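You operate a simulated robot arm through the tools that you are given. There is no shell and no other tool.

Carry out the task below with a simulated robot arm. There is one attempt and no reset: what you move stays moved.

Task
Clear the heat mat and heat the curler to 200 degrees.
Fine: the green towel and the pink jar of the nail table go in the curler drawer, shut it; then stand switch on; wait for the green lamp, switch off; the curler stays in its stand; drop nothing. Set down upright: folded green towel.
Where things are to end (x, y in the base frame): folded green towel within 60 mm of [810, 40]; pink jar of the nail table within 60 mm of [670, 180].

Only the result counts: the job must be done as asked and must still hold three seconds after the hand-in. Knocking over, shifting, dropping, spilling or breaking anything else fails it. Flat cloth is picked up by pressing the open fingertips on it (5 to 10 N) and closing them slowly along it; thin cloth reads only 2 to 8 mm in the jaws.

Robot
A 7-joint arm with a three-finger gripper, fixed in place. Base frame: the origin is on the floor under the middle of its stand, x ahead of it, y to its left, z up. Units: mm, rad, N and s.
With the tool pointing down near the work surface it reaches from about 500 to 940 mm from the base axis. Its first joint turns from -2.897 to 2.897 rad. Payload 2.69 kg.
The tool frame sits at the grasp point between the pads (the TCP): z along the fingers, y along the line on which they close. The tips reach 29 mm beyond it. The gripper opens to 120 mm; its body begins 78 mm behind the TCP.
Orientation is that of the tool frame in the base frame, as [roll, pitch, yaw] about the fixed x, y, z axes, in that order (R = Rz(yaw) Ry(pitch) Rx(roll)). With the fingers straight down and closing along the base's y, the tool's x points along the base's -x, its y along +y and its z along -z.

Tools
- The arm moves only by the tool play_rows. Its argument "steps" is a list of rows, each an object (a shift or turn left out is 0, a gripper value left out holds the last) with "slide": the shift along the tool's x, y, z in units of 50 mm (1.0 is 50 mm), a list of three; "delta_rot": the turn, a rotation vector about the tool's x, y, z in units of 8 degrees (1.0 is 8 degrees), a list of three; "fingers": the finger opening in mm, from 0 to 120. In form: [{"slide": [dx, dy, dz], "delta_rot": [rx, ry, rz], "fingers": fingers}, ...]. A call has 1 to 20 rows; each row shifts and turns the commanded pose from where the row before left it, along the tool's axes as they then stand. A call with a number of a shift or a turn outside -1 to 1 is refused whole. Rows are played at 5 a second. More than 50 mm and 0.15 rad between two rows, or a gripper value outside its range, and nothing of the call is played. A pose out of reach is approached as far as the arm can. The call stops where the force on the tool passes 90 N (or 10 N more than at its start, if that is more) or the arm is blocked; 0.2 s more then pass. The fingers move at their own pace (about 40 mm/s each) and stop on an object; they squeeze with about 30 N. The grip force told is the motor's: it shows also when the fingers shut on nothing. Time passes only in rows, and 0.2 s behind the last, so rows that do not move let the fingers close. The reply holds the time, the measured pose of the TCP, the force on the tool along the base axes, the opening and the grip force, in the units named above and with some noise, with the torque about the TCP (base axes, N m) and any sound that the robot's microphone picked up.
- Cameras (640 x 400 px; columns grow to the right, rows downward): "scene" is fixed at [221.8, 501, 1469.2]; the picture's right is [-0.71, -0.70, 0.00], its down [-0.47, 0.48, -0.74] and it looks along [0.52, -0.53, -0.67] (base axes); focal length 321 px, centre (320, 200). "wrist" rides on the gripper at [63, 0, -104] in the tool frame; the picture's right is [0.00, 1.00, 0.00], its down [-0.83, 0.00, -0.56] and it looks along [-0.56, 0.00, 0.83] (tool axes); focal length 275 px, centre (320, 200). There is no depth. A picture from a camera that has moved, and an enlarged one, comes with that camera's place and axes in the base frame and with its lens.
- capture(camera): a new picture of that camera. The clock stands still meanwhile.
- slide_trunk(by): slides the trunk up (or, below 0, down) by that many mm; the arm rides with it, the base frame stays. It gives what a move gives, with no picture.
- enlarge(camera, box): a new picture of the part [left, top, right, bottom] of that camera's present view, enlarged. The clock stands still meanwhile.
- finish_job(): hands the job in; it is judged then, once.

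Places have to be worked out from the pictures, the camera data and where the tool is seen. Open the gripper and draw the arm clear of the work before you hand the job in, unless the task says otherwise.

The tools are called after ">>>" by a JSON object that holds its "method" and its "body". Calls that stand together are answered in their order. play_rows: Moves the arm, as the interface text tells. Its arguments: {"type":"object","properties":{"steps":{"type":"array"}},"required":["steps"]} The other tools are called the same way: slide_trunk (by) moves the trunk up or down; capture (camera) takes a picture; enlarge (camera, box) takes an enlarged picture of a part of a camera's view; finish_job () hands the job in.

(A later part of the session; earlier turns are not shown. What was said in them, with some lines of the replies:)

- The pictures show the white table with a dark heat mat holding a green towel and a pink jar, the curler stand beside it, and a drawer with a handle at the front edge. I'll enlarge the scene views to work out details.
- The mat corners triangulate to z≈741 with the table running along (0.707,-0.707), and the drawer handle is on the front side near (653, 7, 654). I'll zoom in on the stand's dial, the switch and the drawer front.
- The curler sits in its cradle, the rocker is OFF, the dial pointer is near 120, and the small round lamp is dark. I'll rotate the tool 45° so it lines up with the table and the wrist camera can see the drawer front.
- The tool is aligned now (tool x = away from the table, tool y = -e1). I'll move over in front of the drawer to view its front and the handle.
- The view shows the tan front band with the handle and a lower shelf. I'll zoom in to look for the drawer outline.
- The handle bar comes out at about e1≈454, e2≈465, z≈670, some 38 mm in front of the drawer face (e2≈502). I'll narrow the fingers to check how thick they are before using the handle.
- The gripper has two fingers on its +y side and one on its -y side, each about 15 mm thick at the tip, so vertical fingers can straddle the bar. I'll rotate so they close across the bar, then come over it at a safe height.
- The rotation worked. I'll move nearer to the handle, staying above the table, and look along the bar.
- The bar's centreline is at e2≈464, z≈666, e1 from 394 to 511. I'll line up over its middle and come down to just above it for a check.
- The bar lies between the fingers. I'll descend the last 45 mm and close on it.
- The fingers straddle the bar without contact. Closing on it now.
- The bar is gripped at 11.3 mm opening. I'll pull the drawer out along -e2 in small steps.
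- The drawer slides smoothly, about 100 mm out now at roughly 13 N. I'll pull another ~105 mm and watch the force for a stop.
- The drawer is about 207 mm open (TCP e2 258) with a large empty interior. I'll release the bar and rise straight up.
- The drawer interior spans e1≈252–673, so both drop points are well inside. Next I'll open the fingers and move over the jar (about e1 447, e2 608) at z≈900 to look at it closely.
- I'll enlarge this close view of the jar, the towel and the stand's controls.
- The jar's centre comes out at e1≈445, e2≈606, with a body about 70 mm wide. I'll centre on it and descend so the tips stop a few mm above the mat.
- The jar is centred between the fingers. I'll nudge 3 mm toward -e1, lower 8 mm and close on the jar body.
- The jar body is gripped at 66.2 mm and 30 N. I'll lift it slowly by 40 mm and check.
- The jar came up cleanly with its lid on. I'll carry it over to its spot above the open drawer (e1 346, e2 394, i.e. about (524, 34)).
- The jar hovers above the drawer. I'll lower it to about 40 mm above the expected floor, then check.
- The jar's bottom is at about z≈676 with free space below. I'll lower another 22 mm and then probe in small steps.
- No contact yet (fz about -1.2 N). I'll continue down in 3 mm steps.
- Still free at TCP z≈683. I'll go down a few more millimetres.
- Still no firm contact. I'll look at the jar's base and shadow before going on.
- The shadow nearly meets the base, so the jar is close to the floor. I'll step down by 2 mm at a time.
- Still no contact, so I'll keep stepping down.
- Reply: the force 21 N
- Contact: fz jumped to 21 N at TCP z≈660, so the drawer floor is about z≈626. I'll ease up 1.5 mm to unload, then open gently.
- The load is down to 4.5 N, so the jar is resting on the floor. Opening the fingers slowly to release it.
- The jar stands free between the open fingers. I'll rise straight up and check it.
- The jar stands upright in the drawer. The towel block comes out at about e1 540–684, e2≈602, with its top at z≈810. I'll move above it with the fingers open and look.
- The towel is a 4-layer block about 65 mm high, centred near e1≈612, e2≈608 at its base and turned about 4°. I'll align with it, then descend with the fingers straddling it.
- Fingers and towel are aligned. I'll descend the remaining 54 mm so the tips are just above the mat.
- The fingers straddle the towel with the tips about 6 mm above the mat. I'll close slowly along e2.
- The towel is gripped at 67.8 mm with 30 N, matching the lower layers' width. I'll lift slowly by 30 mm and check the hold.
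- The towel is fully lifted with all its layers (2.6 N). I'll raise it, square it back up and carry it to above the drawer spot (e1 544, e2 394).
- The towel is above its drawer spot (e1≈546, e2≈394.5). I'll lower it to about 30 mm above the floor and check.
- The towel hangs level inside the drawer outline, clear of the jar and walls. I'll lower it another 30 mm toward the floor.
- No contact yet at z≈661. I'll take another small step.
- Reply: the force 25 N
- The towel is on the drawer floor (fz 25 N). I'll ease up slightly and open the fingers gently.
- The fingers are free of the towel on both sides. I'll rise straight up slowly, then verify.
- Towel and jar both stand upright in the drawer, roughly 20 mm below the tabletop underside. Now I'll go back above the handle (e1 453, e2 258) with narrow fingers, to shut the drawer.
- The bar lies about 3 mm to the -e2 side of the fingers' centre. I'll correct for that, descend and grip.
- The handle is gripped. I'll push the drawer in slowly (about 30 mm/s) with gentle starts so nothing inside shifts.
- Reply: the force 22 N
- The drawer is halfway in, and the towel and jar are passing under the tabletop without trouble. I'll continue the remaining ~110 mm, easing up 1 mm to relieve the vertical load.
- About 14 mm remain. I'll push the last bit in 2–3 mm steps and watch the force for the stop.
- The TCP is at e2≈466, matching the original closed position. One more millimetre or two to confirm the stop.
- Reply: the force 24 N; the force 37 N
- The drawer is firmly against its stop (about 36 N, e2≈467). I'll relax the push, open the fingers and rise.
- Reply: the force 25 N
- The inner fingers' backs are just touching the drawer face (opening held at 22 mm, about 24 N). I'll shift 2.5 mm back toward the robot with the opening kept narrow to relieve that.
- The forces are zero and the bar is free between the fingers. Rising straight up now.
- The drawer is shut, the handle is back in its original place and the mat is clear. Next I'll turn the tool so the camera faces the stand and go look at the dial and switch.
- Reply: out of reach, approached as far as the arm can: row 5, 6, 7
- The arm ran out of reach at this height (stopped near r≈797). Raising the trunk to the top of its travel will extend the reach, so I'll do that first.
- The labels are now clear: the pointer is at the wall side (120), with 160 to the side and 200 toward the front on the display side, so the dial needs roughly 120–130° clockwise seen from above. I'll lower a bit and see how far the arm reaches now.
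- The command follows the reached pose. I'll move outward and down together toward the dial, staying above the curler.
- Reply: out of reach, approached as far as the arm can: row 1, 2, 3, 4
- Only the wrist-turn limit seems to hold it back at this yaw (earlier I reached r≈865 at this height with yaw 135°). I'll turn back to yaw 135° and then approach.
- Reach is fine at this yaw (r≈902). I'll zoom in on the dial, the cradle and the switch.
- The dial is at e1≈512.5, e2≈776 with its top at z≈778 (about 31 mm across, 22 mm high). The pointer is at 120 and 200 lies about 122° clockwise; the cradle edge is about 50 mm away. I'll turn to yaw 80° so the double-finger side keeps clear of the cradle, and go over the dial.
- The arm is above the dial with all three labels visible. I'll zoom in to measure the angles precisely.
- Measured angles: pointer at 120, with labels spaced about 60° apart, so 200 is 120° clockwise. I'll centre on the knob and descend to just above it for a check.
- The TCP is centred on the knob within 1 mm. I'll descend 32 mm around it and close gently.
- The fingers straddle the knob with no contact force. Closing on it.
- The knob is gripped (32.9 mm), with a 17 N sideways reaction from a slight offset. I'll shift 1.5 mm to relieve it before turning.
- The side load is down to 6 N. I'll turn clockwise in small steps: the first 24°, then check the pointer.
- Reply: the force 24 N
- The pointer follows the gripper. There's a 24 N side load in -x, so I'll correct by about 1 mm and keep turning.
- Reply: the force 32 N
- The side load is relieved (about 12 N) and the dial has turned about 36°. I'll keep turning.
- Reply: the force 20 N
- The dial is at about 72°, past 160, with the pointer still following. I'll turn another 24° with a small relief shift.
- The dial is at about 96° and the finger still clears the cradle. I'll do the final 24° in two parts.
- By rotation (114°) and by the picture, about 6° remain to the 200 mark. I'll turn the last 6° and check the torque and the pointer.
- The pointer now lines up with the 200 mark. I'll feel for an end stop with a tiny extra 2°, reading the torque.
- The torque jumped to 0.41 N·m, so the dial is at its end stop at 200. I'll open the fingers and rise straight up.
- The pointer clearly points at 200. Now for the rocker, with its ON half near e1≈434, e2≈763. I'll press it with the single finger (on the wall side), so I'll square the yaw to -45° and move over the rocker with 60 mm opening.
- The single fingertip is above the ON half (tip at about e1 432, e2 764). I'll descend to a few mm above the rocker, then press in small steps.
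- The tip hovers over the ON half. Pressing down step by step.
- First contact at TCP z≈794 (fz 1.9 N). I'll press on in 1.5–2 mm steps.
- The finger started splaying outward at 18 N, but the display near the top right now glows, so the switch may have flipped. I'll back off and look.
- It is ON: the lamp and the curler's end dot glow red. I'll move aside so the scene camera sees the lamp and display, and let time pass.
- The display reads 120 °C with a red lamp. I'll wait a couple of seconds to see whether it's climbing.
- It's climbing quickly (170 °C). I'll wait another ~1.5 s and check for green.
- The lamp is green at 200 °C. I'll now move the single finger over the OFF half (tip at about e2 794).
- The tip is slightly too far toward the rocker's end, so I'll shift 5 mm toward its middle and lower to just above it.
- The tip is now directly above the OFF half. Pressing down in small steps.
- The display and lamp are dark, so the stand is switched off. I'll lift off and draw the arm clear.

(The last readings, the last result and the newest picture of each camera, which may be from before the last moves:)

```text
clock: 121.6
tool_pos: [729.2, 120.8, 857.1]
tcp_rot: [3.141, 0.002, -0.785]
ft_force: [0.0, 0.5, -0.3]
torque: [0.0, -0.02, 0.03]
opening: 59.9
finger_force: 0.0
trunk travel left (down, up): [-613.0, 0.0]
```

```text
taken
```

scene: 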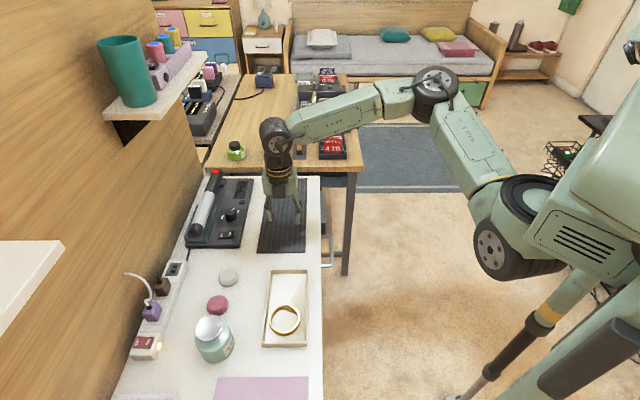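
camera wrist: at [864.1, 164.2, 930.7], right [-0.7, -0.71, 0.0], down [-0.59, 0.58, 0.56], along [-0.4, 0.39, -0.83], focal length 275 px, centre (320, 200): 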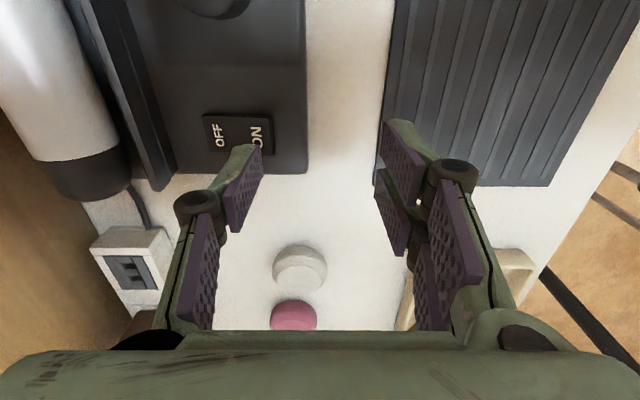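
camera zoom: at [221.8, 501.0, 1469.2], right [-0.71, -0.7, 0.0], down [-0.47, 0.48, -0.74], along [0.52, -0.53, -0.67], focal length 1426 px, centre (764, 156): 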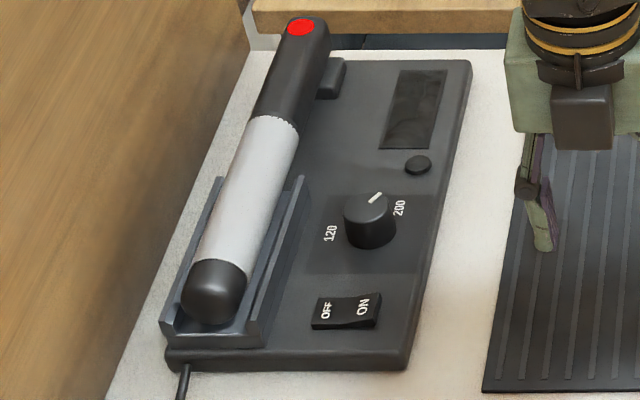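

The stand is off and unmoved, the dial is at 200 and the curler is in its cradle. I'll open the gripper, draw the arm back away from the table and do a last check of the drawer.

>>> {"method": "play_rows", "body": {"steps": [{"slide": [0, 0, -0.9], "fingers": 120}, {"slide": [0, 0.5, -0.8]}, {"slide": [0, 0.8, -0.4]}, {"slide": [0, 0.9, 0]}, {"slide": [0, 0.9, 0]}, {"slide": [0, 0.9, 0]}, {"slide": [0, 0.9, 0]}, {}]}}

>>> {"method": "capture", "body": {"camera": "scene"}}

>>> {"method": "capture", "body": {"camera": "wrist"}}

>>> {"method": "enlarge", "body": {"camera": "scene", "box": [260, 160, 360, 350]}}

```text
clock: 123.3
tool_pos: [561.9, 19.1, 961.1]
tcp_rot: [3.137, 0.012, -0.57]
ft_force: [0.1, -0.5, 0.3]
torque: [0.01, 0.0, 0.01]
opening: 119.9
finger_force: 0.0
trunk travel left (down, up): [-613.0, 0.0]
stopped in row 8: the arm was blocked; the commanded pose is now the measured one
```

```text
taken
```

scene: 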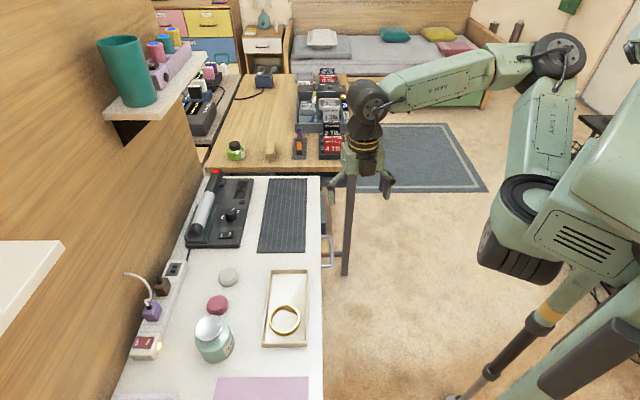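

```text
taken
camera wrist: at [615.4, -14.9, 1063.7], right [-0.54, -0.84, 0.0], down [-0.69, 0.44, 0.57], along [-0.48, 0.3, -0.82], focal length 275 px, centre (320, 200)
```

wrist: 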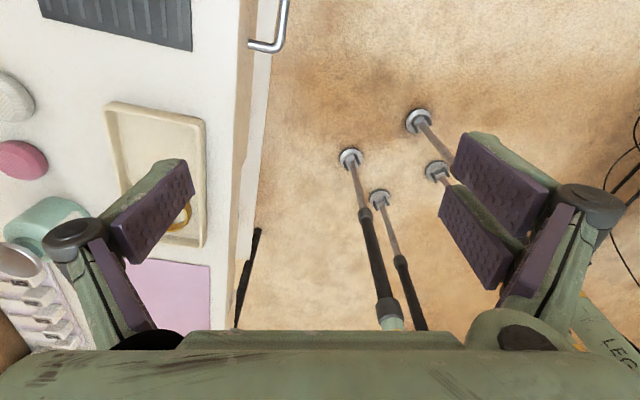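

```text
2.11 times, centred on (310, 255) of scene
camera zoom: at [221.8, 501.0, 1469.2], right [-0.71, -0.7, 0.0], down [-0.47, 0.48, -0.74], along [0.52, -0.53, -0.67], focal length 675 px, centre (341, 84)
```

zoom: 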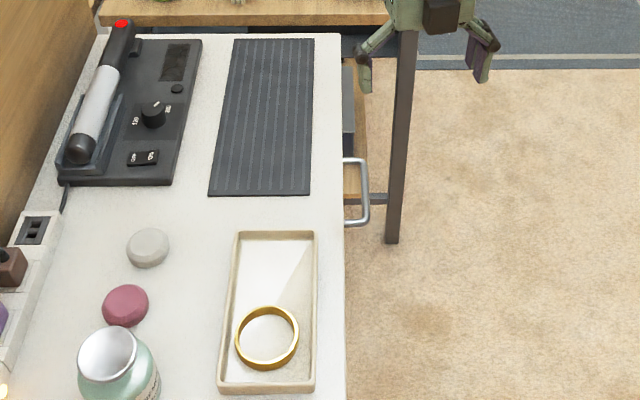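

The arm is clear over the floor side (it only ran into its own joint limit, with no contact force). The drawer is shut, the mat is clear, the switch is off, and nothing else has moved. Handing in.

>>> {"method": "finish_job", "body": {}}

```text
The job is handed in.
```

The job is handed in: the heat mat is clear, the curler was heated to 200 degrees, and the stand is switched off again.

- **Drawer:** The pink jar and the folded green towel stood upright when I shut it. I worked out their final spots from the drawer's travel, since I could no longer see them: jar near [673, 182], towel near [813, 42]. Both are well within 60 mm of their marks.
- **Heating:** I turned the dial to its end stop at 200, pressed the switch ON, and waited until the display read 200 °C with a green lamp. Then I pressed OFF, and the display and lamp went dark.
- **Curler and surroundings:** The curler stayed in its stand, which had not shifted, and nothing was dropped. In the last pictures, everything else on the table looks unmoved.
- **Arm:** The gripper is open and the arm is clear of the table. It hit what I took to be a joint limit on the final move back, with no contact force.
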